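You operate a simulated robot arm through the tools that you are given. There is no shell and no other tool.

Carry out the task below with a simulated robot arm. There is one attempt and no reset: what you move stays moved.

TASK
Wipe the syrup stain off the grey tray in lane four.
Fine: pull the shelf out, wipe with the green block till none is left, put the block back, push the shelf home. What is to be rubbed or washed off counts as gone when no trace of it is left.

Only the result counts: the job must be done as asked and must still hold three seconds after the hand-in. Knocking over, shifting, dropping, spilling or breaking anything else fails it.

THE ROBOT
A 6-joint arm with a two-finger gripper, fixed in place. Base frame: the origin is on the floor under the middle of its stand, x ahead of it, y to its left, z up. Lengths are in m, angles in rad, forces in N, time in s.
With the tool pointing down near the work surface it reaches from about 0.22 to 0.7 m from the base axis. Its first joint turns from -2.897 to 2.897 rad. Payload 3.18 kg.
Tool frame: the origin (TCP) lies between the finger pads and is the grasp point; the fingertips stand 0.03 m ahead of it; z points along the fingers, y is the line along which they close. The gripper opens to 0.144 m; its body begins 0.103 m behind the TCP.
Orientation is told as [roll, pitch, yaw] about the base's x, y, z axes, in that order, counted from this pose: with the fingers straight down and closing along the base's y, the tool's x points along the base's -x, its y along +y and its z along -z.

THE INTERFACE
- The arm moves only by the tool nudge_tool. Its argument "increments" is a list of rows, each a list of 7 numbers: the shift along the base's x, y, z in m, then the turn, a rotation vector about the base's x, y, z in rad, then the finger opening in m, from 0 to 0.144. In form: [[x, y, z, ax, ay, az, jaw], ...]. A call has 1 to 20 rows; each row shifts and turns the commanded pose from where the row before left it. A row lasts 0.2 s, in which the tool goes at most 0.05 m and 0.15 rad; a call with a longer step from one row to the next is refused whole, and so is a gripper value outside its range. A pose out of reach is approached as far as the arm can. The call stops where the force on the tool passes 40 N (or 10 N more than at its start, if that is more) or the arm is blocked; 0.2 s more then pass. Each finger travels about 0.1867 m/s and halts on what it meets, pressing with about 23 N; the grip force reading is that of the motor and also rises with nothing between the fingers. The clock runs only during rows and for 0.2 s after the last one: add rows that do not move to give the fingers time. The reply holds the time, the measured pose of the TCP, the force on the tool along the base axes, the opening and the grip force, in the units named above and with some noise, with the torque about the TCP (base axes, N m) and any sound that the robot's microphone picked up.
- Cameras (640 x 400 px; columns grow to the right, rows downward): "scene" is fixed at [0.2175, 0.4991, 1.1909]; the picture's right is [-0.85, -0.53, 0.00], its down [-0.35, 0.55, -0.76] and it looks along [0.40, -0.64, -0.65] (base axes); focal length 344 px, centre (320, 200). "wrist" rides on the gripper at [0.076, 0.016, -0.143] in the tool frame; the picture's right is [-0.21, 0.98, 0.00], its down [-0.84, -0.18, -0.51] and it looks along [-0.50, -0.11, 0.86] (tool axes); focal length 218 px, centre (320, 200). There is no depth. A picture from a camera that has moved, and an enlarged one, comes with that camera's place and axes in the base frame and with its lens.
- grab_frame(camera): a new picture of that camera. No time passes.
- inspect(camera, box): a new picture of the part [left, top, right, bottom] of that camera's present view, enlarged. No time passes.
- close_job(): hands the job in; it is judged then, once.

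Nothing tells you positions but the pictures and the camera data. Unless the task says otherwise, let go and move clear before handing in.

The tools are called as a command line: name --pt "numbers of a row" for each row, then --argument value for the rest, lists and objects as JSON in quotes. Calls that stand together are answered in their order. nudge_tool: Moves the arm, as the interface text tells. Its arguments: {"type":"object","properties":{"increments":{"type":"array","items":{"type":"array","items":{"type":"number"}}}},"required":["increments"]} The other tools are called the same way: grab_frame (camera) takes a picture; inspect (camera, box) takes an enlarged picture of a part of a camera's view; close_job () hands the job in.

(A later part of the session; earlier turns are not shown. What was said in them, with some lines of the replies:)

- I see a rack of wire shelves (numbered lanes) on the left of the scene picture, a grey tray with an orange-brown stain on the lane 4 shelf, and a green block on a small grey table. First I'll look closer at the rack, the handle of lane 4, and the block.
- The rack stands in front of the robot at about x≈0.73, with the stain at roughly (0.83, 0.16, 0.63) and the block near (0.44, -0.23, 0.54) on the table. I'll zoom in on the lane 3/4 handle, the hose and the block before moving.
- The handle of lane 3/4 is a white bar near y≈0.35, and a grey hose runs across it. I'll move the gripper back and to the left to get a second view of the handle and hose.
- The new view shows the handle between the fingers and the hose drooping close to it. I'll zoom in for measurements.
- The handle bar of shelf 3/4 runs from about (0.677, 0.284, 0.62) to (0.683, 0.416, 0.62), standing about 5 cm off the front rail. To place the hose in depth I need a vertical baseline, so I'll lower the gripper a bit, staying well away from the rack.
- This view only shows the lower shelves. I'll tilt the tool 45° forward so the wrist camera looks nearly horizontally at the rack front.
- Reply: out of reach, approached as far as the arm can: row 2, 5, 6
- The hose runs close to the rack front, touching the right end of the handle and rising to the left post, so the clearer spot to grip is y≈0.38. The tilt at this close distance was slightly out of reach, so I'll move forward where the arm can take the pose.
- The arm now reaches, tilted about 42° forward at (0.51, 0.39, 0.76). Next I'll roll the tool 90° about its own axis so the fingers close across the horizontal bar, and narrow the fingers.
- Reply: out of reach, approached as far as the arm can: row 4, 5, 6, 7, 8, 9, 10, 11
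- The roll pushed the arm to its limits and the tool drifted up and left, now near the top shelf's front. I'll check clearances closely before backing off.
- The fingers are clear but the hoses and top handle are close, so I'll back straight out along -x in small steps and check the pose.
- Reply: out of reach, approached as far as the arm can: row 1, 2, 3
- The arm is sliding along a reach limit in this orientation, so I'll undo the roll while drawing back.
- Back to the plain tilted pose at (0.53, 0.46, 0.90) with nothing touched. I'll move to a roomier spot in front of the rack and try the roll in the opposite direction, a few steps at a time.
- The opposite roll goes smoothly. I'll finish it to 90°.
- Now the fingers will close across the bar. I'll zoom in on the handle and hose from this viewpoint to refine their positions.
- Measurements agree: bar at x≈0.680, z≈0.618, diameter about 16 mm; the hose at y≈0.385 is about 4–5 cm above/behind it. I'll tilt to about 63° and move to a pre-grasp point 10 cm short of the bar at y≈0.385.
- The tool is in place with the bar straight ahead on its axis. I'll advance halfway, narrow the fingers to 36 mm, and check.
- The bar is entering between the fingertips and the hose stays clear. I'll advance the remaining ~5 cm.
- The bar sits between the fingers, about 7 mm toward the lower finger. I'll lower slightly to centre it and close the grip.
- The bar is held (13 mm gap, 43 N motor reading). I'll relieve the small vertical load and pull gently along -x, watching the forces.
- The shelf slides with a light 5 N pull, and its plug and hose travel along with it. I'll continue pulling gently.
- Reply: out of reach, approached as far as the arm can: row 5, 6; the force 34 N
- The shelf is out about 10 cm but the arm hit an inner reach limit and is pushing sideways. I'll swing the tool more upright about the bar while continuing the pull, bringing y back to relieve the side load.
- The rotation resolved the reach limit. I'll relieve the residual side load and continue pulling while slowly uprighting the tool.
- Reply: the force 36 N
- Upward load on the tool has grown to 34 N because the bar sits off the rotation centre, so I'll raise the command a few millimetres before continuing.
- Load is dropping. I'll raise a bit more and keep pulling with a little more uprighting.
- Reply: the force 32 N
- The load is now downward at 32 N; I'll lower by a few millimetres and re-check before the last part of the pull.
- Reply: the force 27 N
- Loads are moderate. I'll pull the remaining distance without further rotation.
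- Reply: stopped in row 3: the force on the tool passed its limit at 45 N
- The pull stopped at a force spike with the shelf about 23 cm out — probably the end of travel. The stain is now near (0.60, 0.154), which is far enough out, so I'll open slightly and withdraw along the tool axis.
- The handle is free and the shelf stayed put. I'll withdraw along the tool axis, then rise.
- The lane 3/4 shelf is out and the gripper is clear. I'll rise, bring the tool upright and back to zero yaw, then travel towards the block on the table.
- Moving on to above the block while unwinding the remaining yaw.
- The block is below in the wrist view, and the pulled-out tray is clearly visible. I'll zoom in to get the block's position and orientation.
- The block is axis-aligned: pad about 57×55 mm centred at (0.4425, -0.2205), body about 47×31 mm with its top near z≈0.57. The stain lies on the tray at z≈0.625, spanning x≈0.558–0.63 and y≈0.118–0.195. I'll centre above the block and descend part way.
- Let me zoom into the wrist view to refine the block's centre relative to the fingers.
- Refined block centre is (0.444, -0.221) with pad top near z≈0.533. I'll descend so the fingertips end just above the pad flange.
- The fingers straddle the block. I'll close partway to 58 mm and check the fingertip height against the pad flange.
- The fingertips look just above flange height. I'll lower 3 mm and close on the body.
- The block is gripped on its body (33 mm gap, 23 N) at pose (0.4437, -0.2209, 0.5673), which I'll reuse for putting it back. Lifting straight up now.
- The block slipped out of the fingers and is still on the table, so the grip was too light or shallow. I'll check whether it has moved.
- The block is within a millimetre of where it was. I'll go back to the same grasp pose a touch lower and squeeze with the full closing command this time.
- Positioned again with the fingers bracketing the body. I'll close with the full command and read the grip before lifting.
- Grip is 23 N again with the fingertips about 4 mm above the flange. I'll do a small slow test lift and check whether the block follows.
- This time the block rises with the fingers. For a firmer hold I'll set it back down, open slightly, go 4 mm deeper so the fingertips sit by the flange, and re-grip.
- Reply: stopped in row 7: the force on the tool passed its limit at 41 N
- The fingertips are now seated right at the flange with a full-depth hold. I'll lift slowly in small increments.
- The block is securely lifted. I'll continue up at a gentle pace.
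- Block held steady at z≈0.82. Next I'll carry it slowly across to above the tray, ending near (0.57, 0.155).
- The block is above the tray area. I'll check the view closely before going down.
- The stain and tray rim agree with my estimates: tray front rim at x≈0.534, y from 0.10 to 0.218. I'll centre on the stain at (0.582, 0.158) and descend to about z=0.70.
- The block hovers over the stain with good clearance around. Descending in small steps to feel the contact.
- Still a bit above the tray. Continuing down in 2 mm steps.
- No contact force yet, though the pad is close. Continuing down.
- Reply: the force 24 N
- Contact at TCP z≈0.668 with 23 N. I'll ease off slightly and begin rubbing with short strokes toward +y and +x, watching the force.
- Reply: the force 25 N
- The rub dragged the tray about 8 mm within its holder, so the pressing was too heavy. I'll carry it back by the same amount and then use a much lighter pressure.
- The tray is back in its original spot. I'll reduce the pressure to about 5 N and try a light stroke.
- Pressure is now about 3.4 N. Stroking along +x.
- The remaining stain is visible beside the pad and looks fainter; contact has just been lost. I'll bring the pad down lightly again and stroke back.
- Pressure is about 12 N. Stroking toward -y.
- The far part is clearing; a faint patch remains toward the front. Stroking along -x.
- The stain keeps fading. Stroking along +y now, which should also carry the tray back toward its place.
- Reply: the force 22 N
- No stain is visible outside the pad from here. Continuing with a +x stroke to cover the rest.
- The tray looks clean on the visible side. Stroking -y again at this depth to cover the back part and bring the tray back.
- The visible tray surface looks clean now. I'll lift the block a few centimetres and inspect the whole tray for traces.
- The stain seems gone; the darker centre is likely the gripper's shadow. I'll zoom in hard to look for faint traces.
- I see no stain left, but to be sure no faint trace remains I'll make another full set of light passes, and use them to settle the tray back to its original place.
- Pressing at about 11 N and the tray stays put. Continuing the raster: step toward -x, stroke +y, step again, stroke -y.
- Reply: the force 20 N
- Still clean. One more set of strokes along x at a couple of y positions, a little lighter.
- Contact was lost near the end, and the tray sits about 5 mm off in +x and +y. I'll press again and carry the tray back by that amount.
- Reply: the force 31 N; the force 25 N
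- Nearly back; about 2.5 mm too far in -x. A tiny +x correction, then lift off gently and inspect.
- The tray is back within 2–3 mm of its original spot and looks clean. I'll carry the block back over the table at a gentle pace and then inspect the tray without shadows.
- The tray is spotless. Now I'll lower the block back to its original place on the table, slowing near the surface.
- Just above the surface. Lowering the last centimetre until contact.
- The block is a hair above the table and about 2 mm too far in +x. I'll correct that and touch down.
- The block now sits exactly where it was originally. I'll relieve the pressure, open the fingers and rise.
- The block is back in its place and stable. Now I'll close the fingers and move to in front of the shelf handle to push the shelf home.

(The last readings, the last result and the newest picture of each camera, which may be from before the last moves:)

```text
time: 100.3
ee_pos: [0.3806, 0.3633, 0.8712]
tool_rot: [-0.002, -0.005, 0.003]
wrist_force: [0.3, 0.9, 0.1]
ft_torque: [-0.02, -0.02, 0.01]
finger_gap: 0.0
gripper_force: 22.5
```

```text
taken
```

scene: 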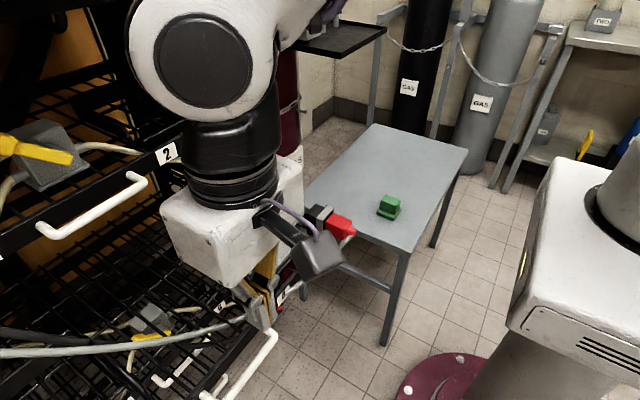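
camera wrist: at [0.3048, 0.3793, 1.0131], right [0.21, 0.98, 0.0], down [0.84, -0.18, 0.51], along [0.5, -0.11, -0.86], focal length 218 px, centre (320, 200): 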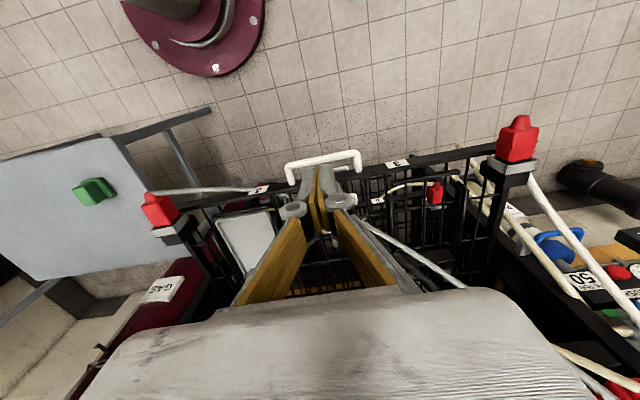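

The handle bar is now at x≈0.45–0.46. I'll tilt the tool slightly forward and lower the closed fingers in front of the bar, with several centimetres of clearance.

nudge_tool --pt "0 0 -0.036 0 -0.1 0 0.0" --pt "0 0 -0.036 0 -0.1 0 0.0" --pt "0 0 -0.036 0 -0.1 0 0.0" --pt "0 0 -0.036 0 -0.1 0 0.0" --pt "0 0 -0.036 0 0 0 0.0" --pt "0 0 -0.036 0 0 0 0.0" --pt "0 0 -0.035 0 0 0 0.0" --pt "0 0 0 0 0 0 0.0"

grab_frame --camera "wrist"

grab_frame --camera "scene"

```text
time: 102.1
ee_pos: [0.3818, 0.3631, 0.6207]
tool_rot: [-0.002, -0.404, 0.002]
wrist_force: [0.1, -0.2, -0.3]
ft_torque: [0.01, 0.02, -0.03]
finger_gap: 0.0
gripper_force: 22.6
```

```text
taken
camera wrist: at [0.2564, 0.3792, 0.7218], right [0.19, 0.98, 0.08], down [0.58, -0.18, 0.8], along [0.8, -0.11, -0.6], focal length 218 px, centre (320, 200)
```

wrist: 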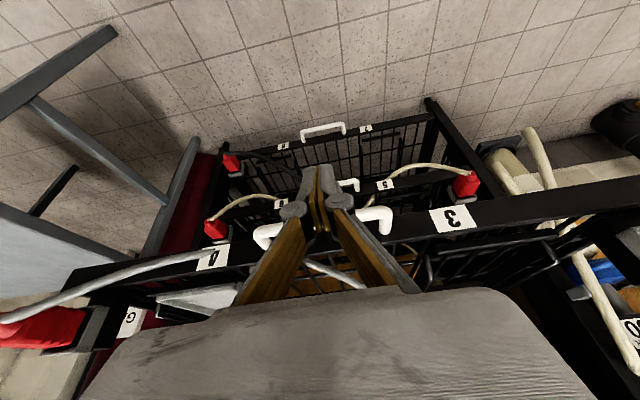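

```text
taken
```

scene: 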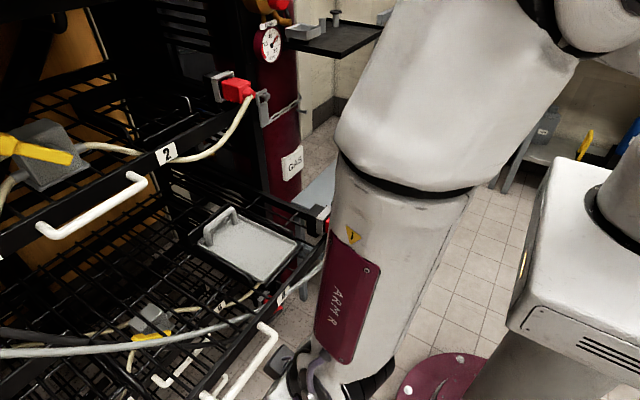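

The closed fingers are in front of the bar near its middle. Advancing slowly in +x to make contact.

nudge_tool --pt "0.01 0 0 0 0 0 0.0" --pt "0.01 0 0 0 0 0 0.0" --pt "0.008 0 0 0 0 0 0.0" --pt "0.008 0 0 0 0 0 0.0" --pt "0.008 0 0 0 0 0 0.0"

inspect --camera "wrist" --box '[220, 130, 440, 290]'

inspect --camera "scene" --box '[180, 260, 340, 400]'

```text
time: 103.3
ee_pos: [0.4244, 0.3632, 0.6195]
tool_rot: [-0.003, -0.402, 0.002]
wrist_force: [-4.5, 0.6, -0.7]
ft_torque: [0.0, 0.09, 0.02]
finger_gap: 0.0
gripper_force: 23.4
```

```text
2.50 times, centred on (330, 210) of wrist
camera zoom: at [0.299, 0.3792, 0.7217], right [0.19, 0.98, 0.08], down [0.58, -0.18, 0.8], along [0.79, -0.11, -0.6], focal length 546 px, centre (295, 175)
```

zoom: 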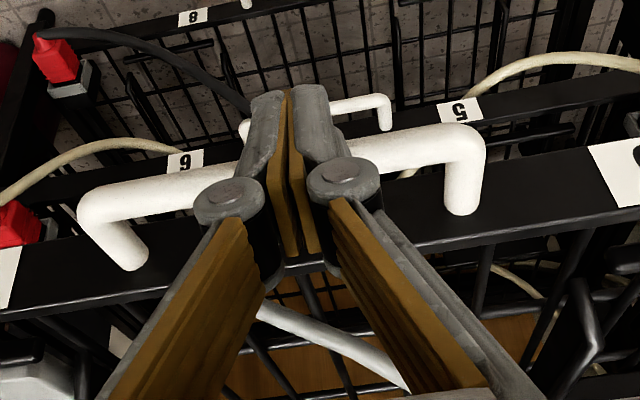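

```text
2.86 times, centred on (260, 330) of scene
camera zoom: at [0.2175, 0.4991, 1.1909], right [-0.85, -0.53, 0.0], down [-0.35, 0.55, -0.76], along [0.4, -0.64, -0.65], focal length 982 px, centre (491, -171)
```

zoom: 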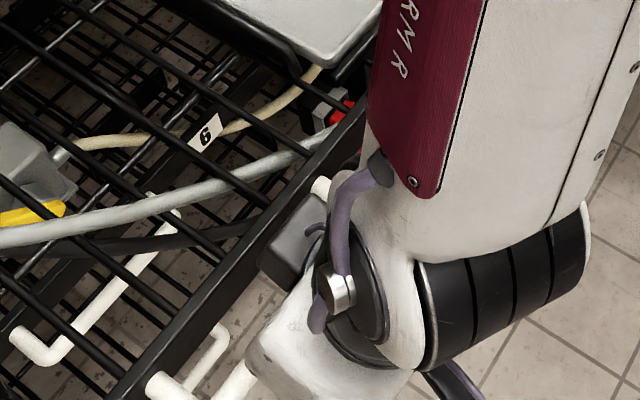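

Contact made with a light 4.5 N push. Continuing to push the shelf in steadily.

nudge_tool --pt "0.01 0 0 0 0 0 0.0" --pt "0.012 0 0 0 0 0 0.0" --pt "0.012 0 0 0 0 0 0.0" --pt "0.012 0 0 0 0 0 0.0" --pt "0.012 0 0 0 0 0 0.0" --pt "0.012 0 0 0 0 0 0.0" --pt "0.012 0 0 0 0 0 0.0" --pt "0.012 0 0 0 0 0 0.0"

grab_frame --camera "wrist"

grab_frame --camera "scene"

```text
time: 105.1
ee_pos: [0.52, 0.3626, 0.6213]
tool_rot: [-0.004, -0.404, 0.0]
wrist_force: [-3.5, 0.6, -0.7]
ft_torque: [0.01, 0.09, -0.03]
finger_gap: 0.0057
gripper_force: 30.8
```

```text
taken
camera wrist: at [0.3941, 0.3793, 0.7227], right [0.19, 0.98, 0.08], down [0.57, -0.18, 0.8], along [0.8, -0.11, -0.6], focal length 218 px, centre (320, 200)
```

wrist: 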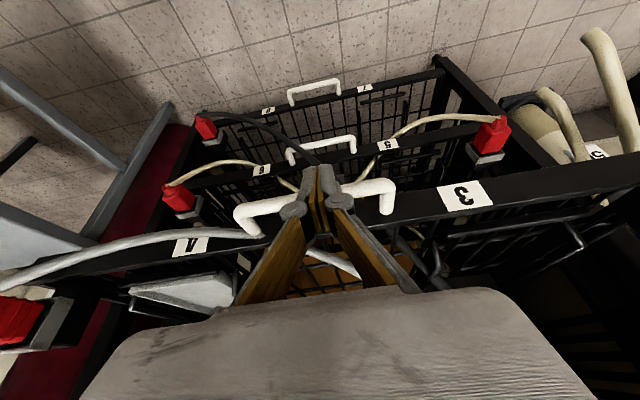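

```text
taken
```

scene: 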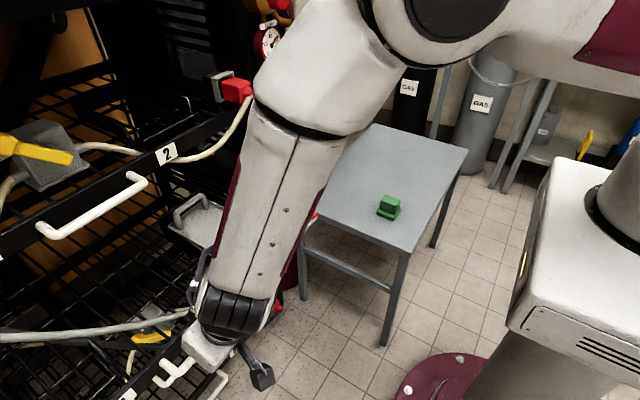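

The shelf is sliding in smoothly at 3.5 N. Continuing.

nudge_tool --pt "0.01 0 0 0 0 0 0.0" --pt "0.012 0 0 0 0 0 0.0" --pt "0.012 0 0 0 0 0 0.0" --pt "0.012 0 0 0 0 0 0.0" --pt "0.012 0 0 0 0 0 0.0" --pt "0.012 0 0 0 0 0 0.0" --pt "0.012 0 0 0 0 0 0.0" --pt "0.01 0 0 0 0 0 0.0"

grab_frame --camera "wrist"

grab_frame --camera "scene"

```text
time: 106.9
ee_pos: [0.6119, 0.3625, 0.6218]
tool_rot: [-0.004, -0.403, 0.002]
wrist_force: [-3.9, 0.8, -1.5]
ft_torque: [-0.02, 0.11, -0.02]
finger_gap: 0.006
gripper_force: 30.9
```

```text
taken
camera wrist: at [0.4859, 0.379, 0.722], right [0.19, 0.98, 0.08], down [0.58, -0.18, 0.8], along [0.79, -0.11, -0.6], focal length 218 px, centre (320, 200)
```

wrist: 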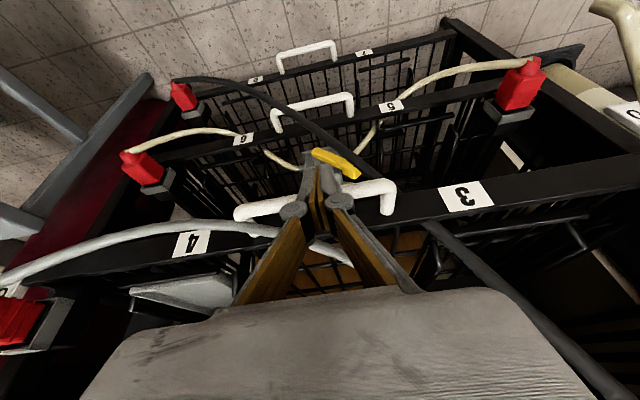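

```text
taken
```

scene: 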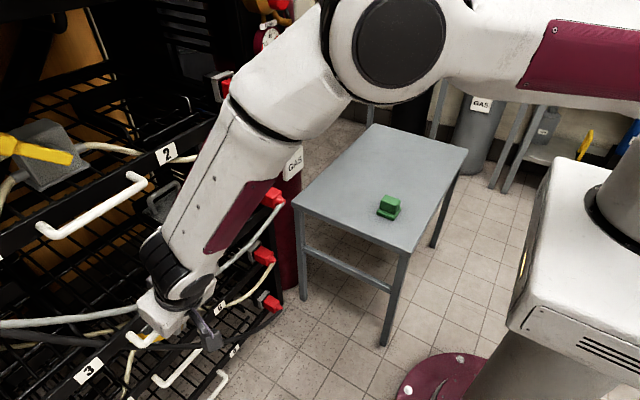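

About 4 cm remain. I'll push more slowly to feel the home stop.

nudge_tool --pt "0.006 0 0 0 0 0 0.0" --pt "0.006 0 0 0 0 0 0.0" --pt "0.006 0 0 0 0 0 0.0" --pt "0.006 0 0 0 0 0 0.0" --pt "0.006 0 0 0 0 0 0.0"

grab_frame --camera "scene"

grab_frame --camera "wrist"

```text
time: 108.1
ee_pos: [0.6419, 0.3636, 0.62]
tool_rot: [-0.004, -0.403, 0.003]
wrist_force: [-3.9, 0.3, -0.7]
ft_torque: [0.01, 0.15, 0.0]
finger_gap: 0.006
gripper_force: 31.0
```

```text
taken
```

scene: 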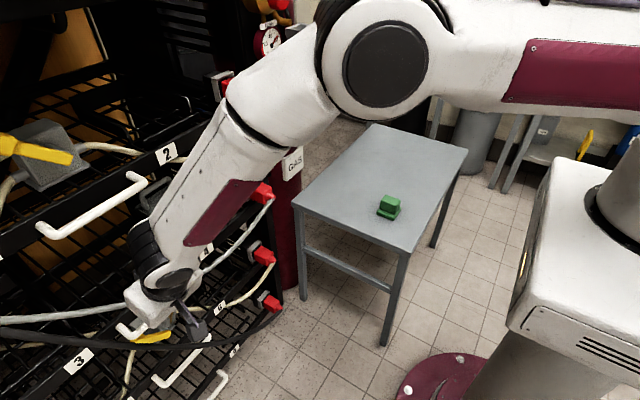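

```text
taken
camera wrist: at [0.5152, 0.3793, 0.7216], right [0.19, 0.98, 0.08], down [0.58, -0.18, 0.8], along [0.79, -0.11, -0.6], focal length 218 px, centre (320, 200)
```

wrist: 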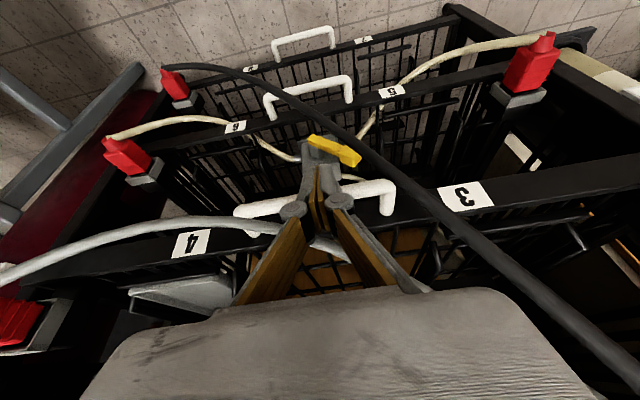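

Almost home. Final small pushes until the stop is felt.

nudge_tool --pt "0.004 0 0 0 0 0 0.0" --pt "0.004 0 0 0 0 0 0.0" --pt "0.003 0 0 0 0 0 0.0" --pt "0.003 0 0 0 0 0 0.0"

```text
time: 109.1
ee_pos: [0.6558, 0.3637, 0.6205]
tool_rot: [-0.004, -0.403, 0.0]
wrist_force: [-3.9, 0.7, -3.1]
ft_torque: [0.05, 0.16, 0.0]
finger_gap: 0.006
gripper_force: 30.6
```

nudge_tool --pt "0.003 0 0 0 0 0 0.0" --pt "0.003 0 0 0 0 0 0.0" --pt "0.003 0 0 0 0 0 0.0"

inspect --camera "scene" --box '[0, 130, 300, 400]'

```text
time: 109.9
ee_pos: [0.6633, 0.3636, 0.6215]
tool_rot: [-0.002, -0.403, 0.001]
wrist_force: [-5.0, 0.8, -0.2]
ft_torque: [-0.02, 0.12, 0.01]
finger_gap: 0.0058
gripper_force: 31.5
```

```text
1.48 times, centred on (150, 265) of scene
camera zoom: at [0.2175, 0.4991, 1.1909], right [-0.85, -0.53, 0.0], down [-0.35, 0.55, -0.76], along [0.4, -0.64, -0.65], focal length 509 px, centre (572, 104)
```

zoom: 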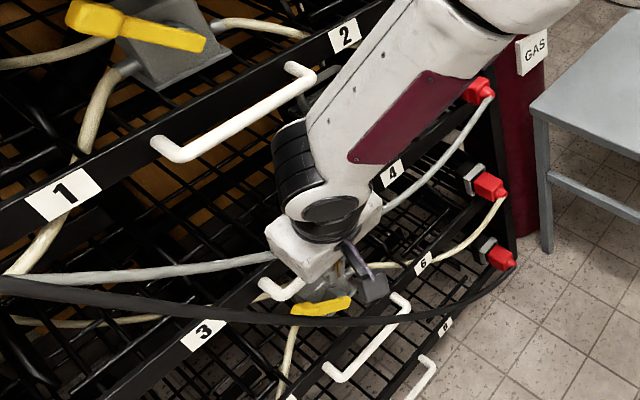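

The labels line up with their initial positions, but I haven't felt a hard stop. I'll push a couple more millimetres and compare with the initial zoom.

nudge_tool --pt "0.002 0 0 0 0 0 0.0" --pt "0.002 0 0 0 0 0 0.0"

inspect --camera "scene" --box '[90, 240, 250, 340]'

inspect --camera "scene" --box '[210, 60, 310, 220]'

```text
time: 110.5
ee_pos: [0.6645, 0.3644, 0.6185]
tool_rot: [-0.006, -0.397, 0.003]
wrist_force: [-26.7, 3.4, -2.0]
ft_torque: [-0.02, 0.55, 0.02]
finger_gap: 0.006
gripper_force: 30.5
```

```text
4.00 times, centred on (170, 290) of scene
camera zoom: at [0.2175, 0.4991, 1.1909], right [-0.85, -0.53, 0.0], down [-0.35, 0.55, -0.76], along [0.4, -0.64, -0.65], focal length 1374 px, centre (920, -160)
```

zoom: 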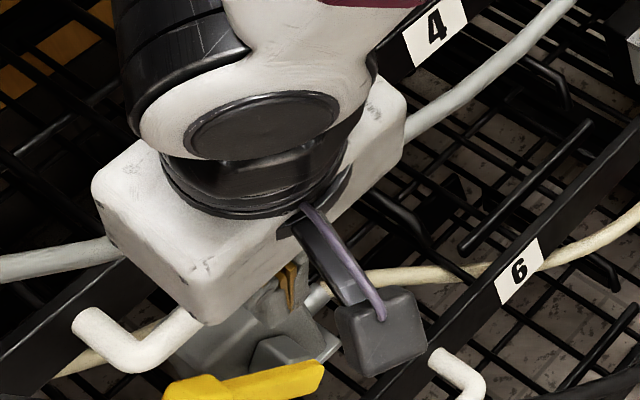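

```text
2.50 times, centred on (260, 140) of scene
camera zoom: at [0.2175, 0.4991, 1.1909], right [-0.85, -0.53, 0.0], down [-0.35, 0.55, -0.76], along [0.4, -0.64, -0.65], focal length 859 px, centre (470, 350)
```

zoom: 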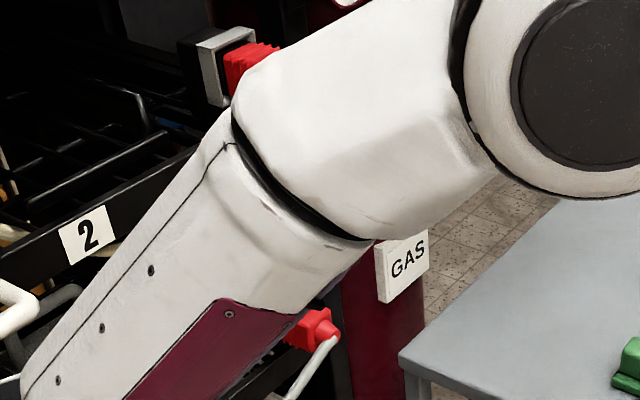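

The home stop is reached (27 N) and the label and handle positions match the initial picture exactly. I'll back off gently and check the shelf isn't dragged along.

nudge_tool --pt "-0.003 0 0 0 0 0 0.0" --pt "-0.004 0 0 0 0 0 0.0" --pt "-0.005 0 0 0 0 0 0.0"

inspect --camera "scene" --box '[90, 240, 250, 340]'

inspect --camera "wrist" --box '[220, 130, 440, 290]'

```text
time: 111.3
ee_pos: [0.6571, 0.3639, 0.6224]
tool_rot: [0.001, -0.407, -0.001]
wrist_force: [0.4, 0.3, -0.4]
ft_torque: [-0.01, 0.02, 0.02]
finger_gap: 0.0
gripper_force: 30.4
```

```text
4.00 times, centred on (170, 290) of scene
camera zoom: at [0.2175, 0.4991, 1.1909], right [-0.85, -0.53, 0.0], down [-0.35, 0.55, -0.76], along [0.4, -0.64, -0.65], focal length 1374 px, centre (920, -160)
```

zoom: 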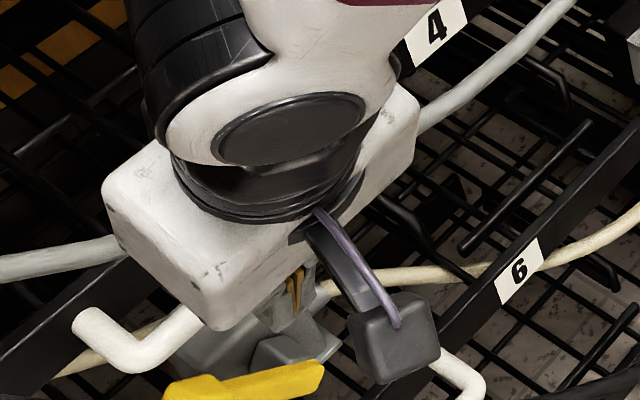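

```text
2.50 times, centred on (330, 210) of wrist
camera zoom: at [0.5319, 0.3797, 0.7235], right [0.19, 0.98, 0.08], down [0.57, -0.18, 0.8], along [0.8, -0.11, -0.59], focal length 546 px, centre (295, 175)
```

zoom: 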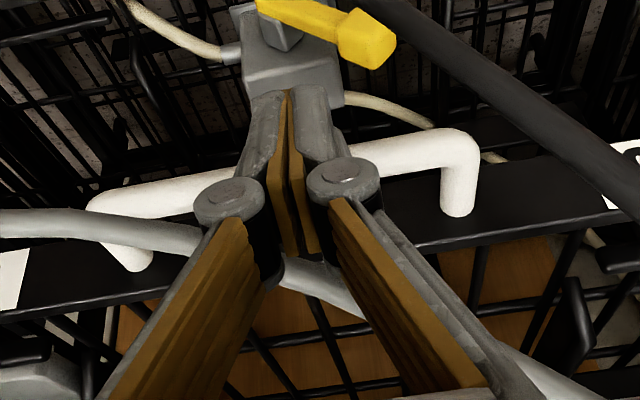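

The shelf stays home and the fingers are free. I'll retreat along -x and then rise clear.

nudge_tool --pt "-0.02 0 0 0 0 0 0.0" --pt "-0.03 0 0 0 0 0 0.0" --pt "-0.04 0 0 0 0 0 0.0" --pt "-0.04 0 0 0 0 0 0.0" --pt "-0.04 0 0.01 0 0 0 0.0" --pt "-0.02 0 0.03 0 0.1 0 0.0" --pt "0 0 0.04 0 0.1 0 0.02" --pt "0 0 0.04 0 0.1 0 0.04" --pt "0 -0.01 0.04 0 0.1 0 0.06" --pt "0 -0.03 0.035 0 0 0 0.08" --pt "0 -0.035 0.035 0 0 0 0.1" --pt "0 -0.04 0.03 0 0 0 0.12" --pt "0 -0.04 0.02 0 0 0 0.144" --pt "0 -0.04 0 0 0 0 0.144" --pt "0 0 0 0 0 0 0.144"

grab_frame --camera "scene"

grab_frame --camera "wrist"

```text
time: 114.5
ee_pos: [0.4641, 0.1684, 0.9022]
tool_rot: [-0.001, -0.004, 0.001]
wrist_force: [-0.5, -0.4, 0.1]
ft_torque: [0.02, 0.0, -0.01]
finger_gap: 0.144
gripper_force: 0.1
```

```text
taken
```

scene: 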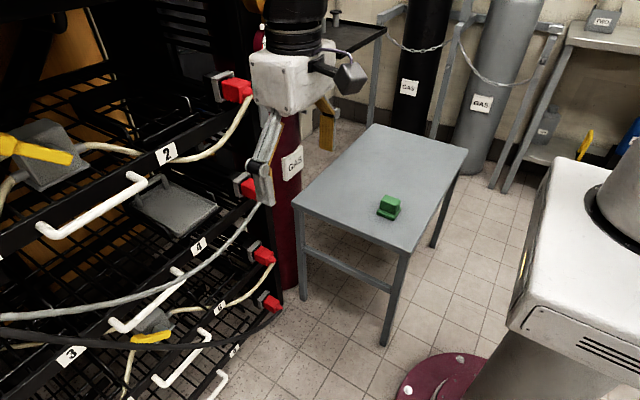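

```text
taken
camera wrist: at [0.3887, 0.1841, 1.045], right [0.21, 0.98, 0.0], down [0.84, -0.18, 0.51], along [0.5, -0.11, -0.86], focal length 218 px, centre (320, 200)
```

wrist: 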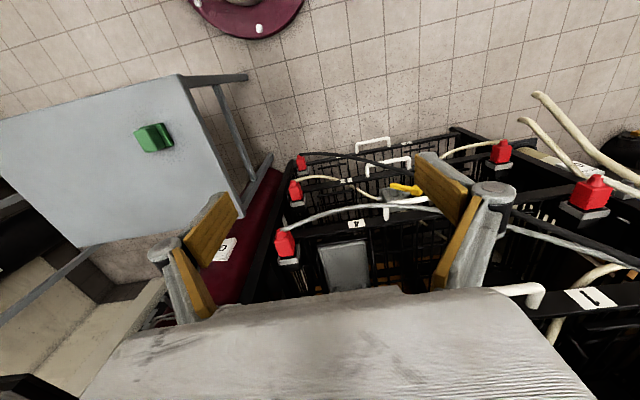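

Everything appears back in place with a clean tray. A last set of close-ups before handing in: tray, shelf front and block.

inspect --camera "scene" --box '[100, 150, 260, 250]'

inspect --camera "scene" --box '[90, 240, 250, 340]'

inspect --camera "scene" --box '[360, 185, 424, 225]'

inspect --camera "wrist" --box '[260, 200, 420, 300]'

```text
4.00 times, centred on (180, 200) of scene
camera zoom: at [0.2175, 0.4991, 1.1909], right [-0.85, -0.53, 0.0], down [-0.35, 0.55, -0.76], along [0.4, -0.64, -0.65], focal length 1374 px, centre (880, 200)
```

zoom: 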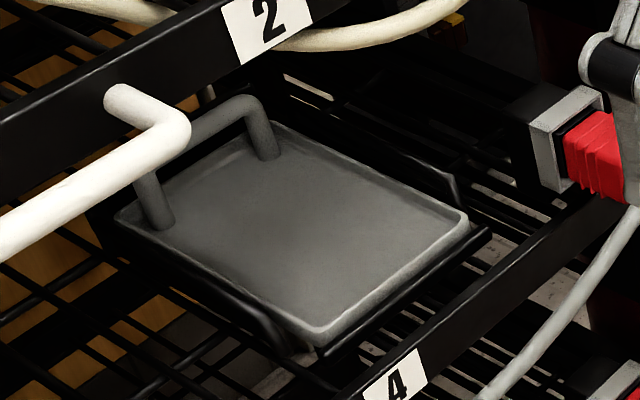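

```text
4.00 times, centred on (170, 290) of scene
camera zoom: at [0.2175, 0.4991, 1.1909], right [-0.85, -0.53, 0.0], down [-0.35, 0.55, -0.76], along [0.4, -0.64, -0.65], focal length 1374 px, centre (920, -160)
```

zoom: 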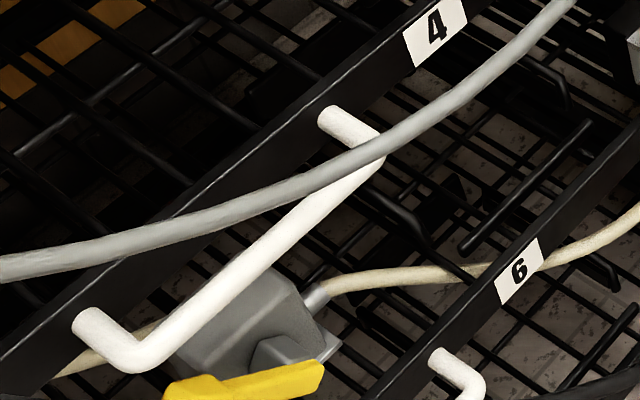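

```text
10.00 times, centred on (392, 205) of scene
camera zoom: at [0.2175, 0.4991, 1.1909], right [-0.85, -0.53, 0.0], down [-0.35, 0.55, -0.76], along [0.4, -0.64, -0.65], focal length 3436 px, centre (-400, 150)
```

zoom: 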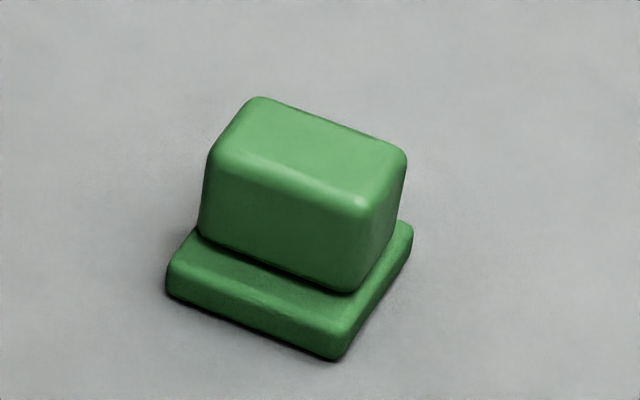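

```text
4.00 times, centred on (340, 250) of wrist
camera zoom: at [0.3887, 0.1841, 1.045], right [0.21, 0.98, 0.0], down [0.84, -0.18, 0.51], along [0.5, -0.11, -0.86], focal length 873 px, centre (240, 0)
```

zoom: 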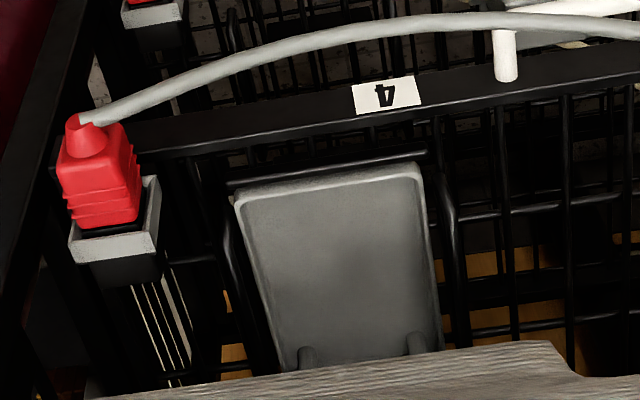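

The tray in lane four is clean and within 2–3 mm of where it sat. The shelf, hose and block line up with the first pictures, and the gripper is open and clear. I'm handing in the job.

close_job

```text
The job is handed in.
```

The syrup stain is off the grey tray in lane four. Close-up pictures from both cameras, taken after wiping and again at the end, showed no trace left.

- **Shelf:** I pulled it out about 23 cm and wiped the tray. Then I pushed it back until it met its stop. The labels, handle and hose match the first pictures.
- **Green block:** it is back on the table within about a millimetre of where it started. The first lift slipped and the block stayed where it was, so I gripped it again further down and lifted it more slowly.
- **Tray:** rubbing slid it up to about 8 mm inside its holder. I moved it back, and it now sits 2–3 mm from where it was.

The gripper is open and clear of everything. The job is handed in, but no verdict came back.
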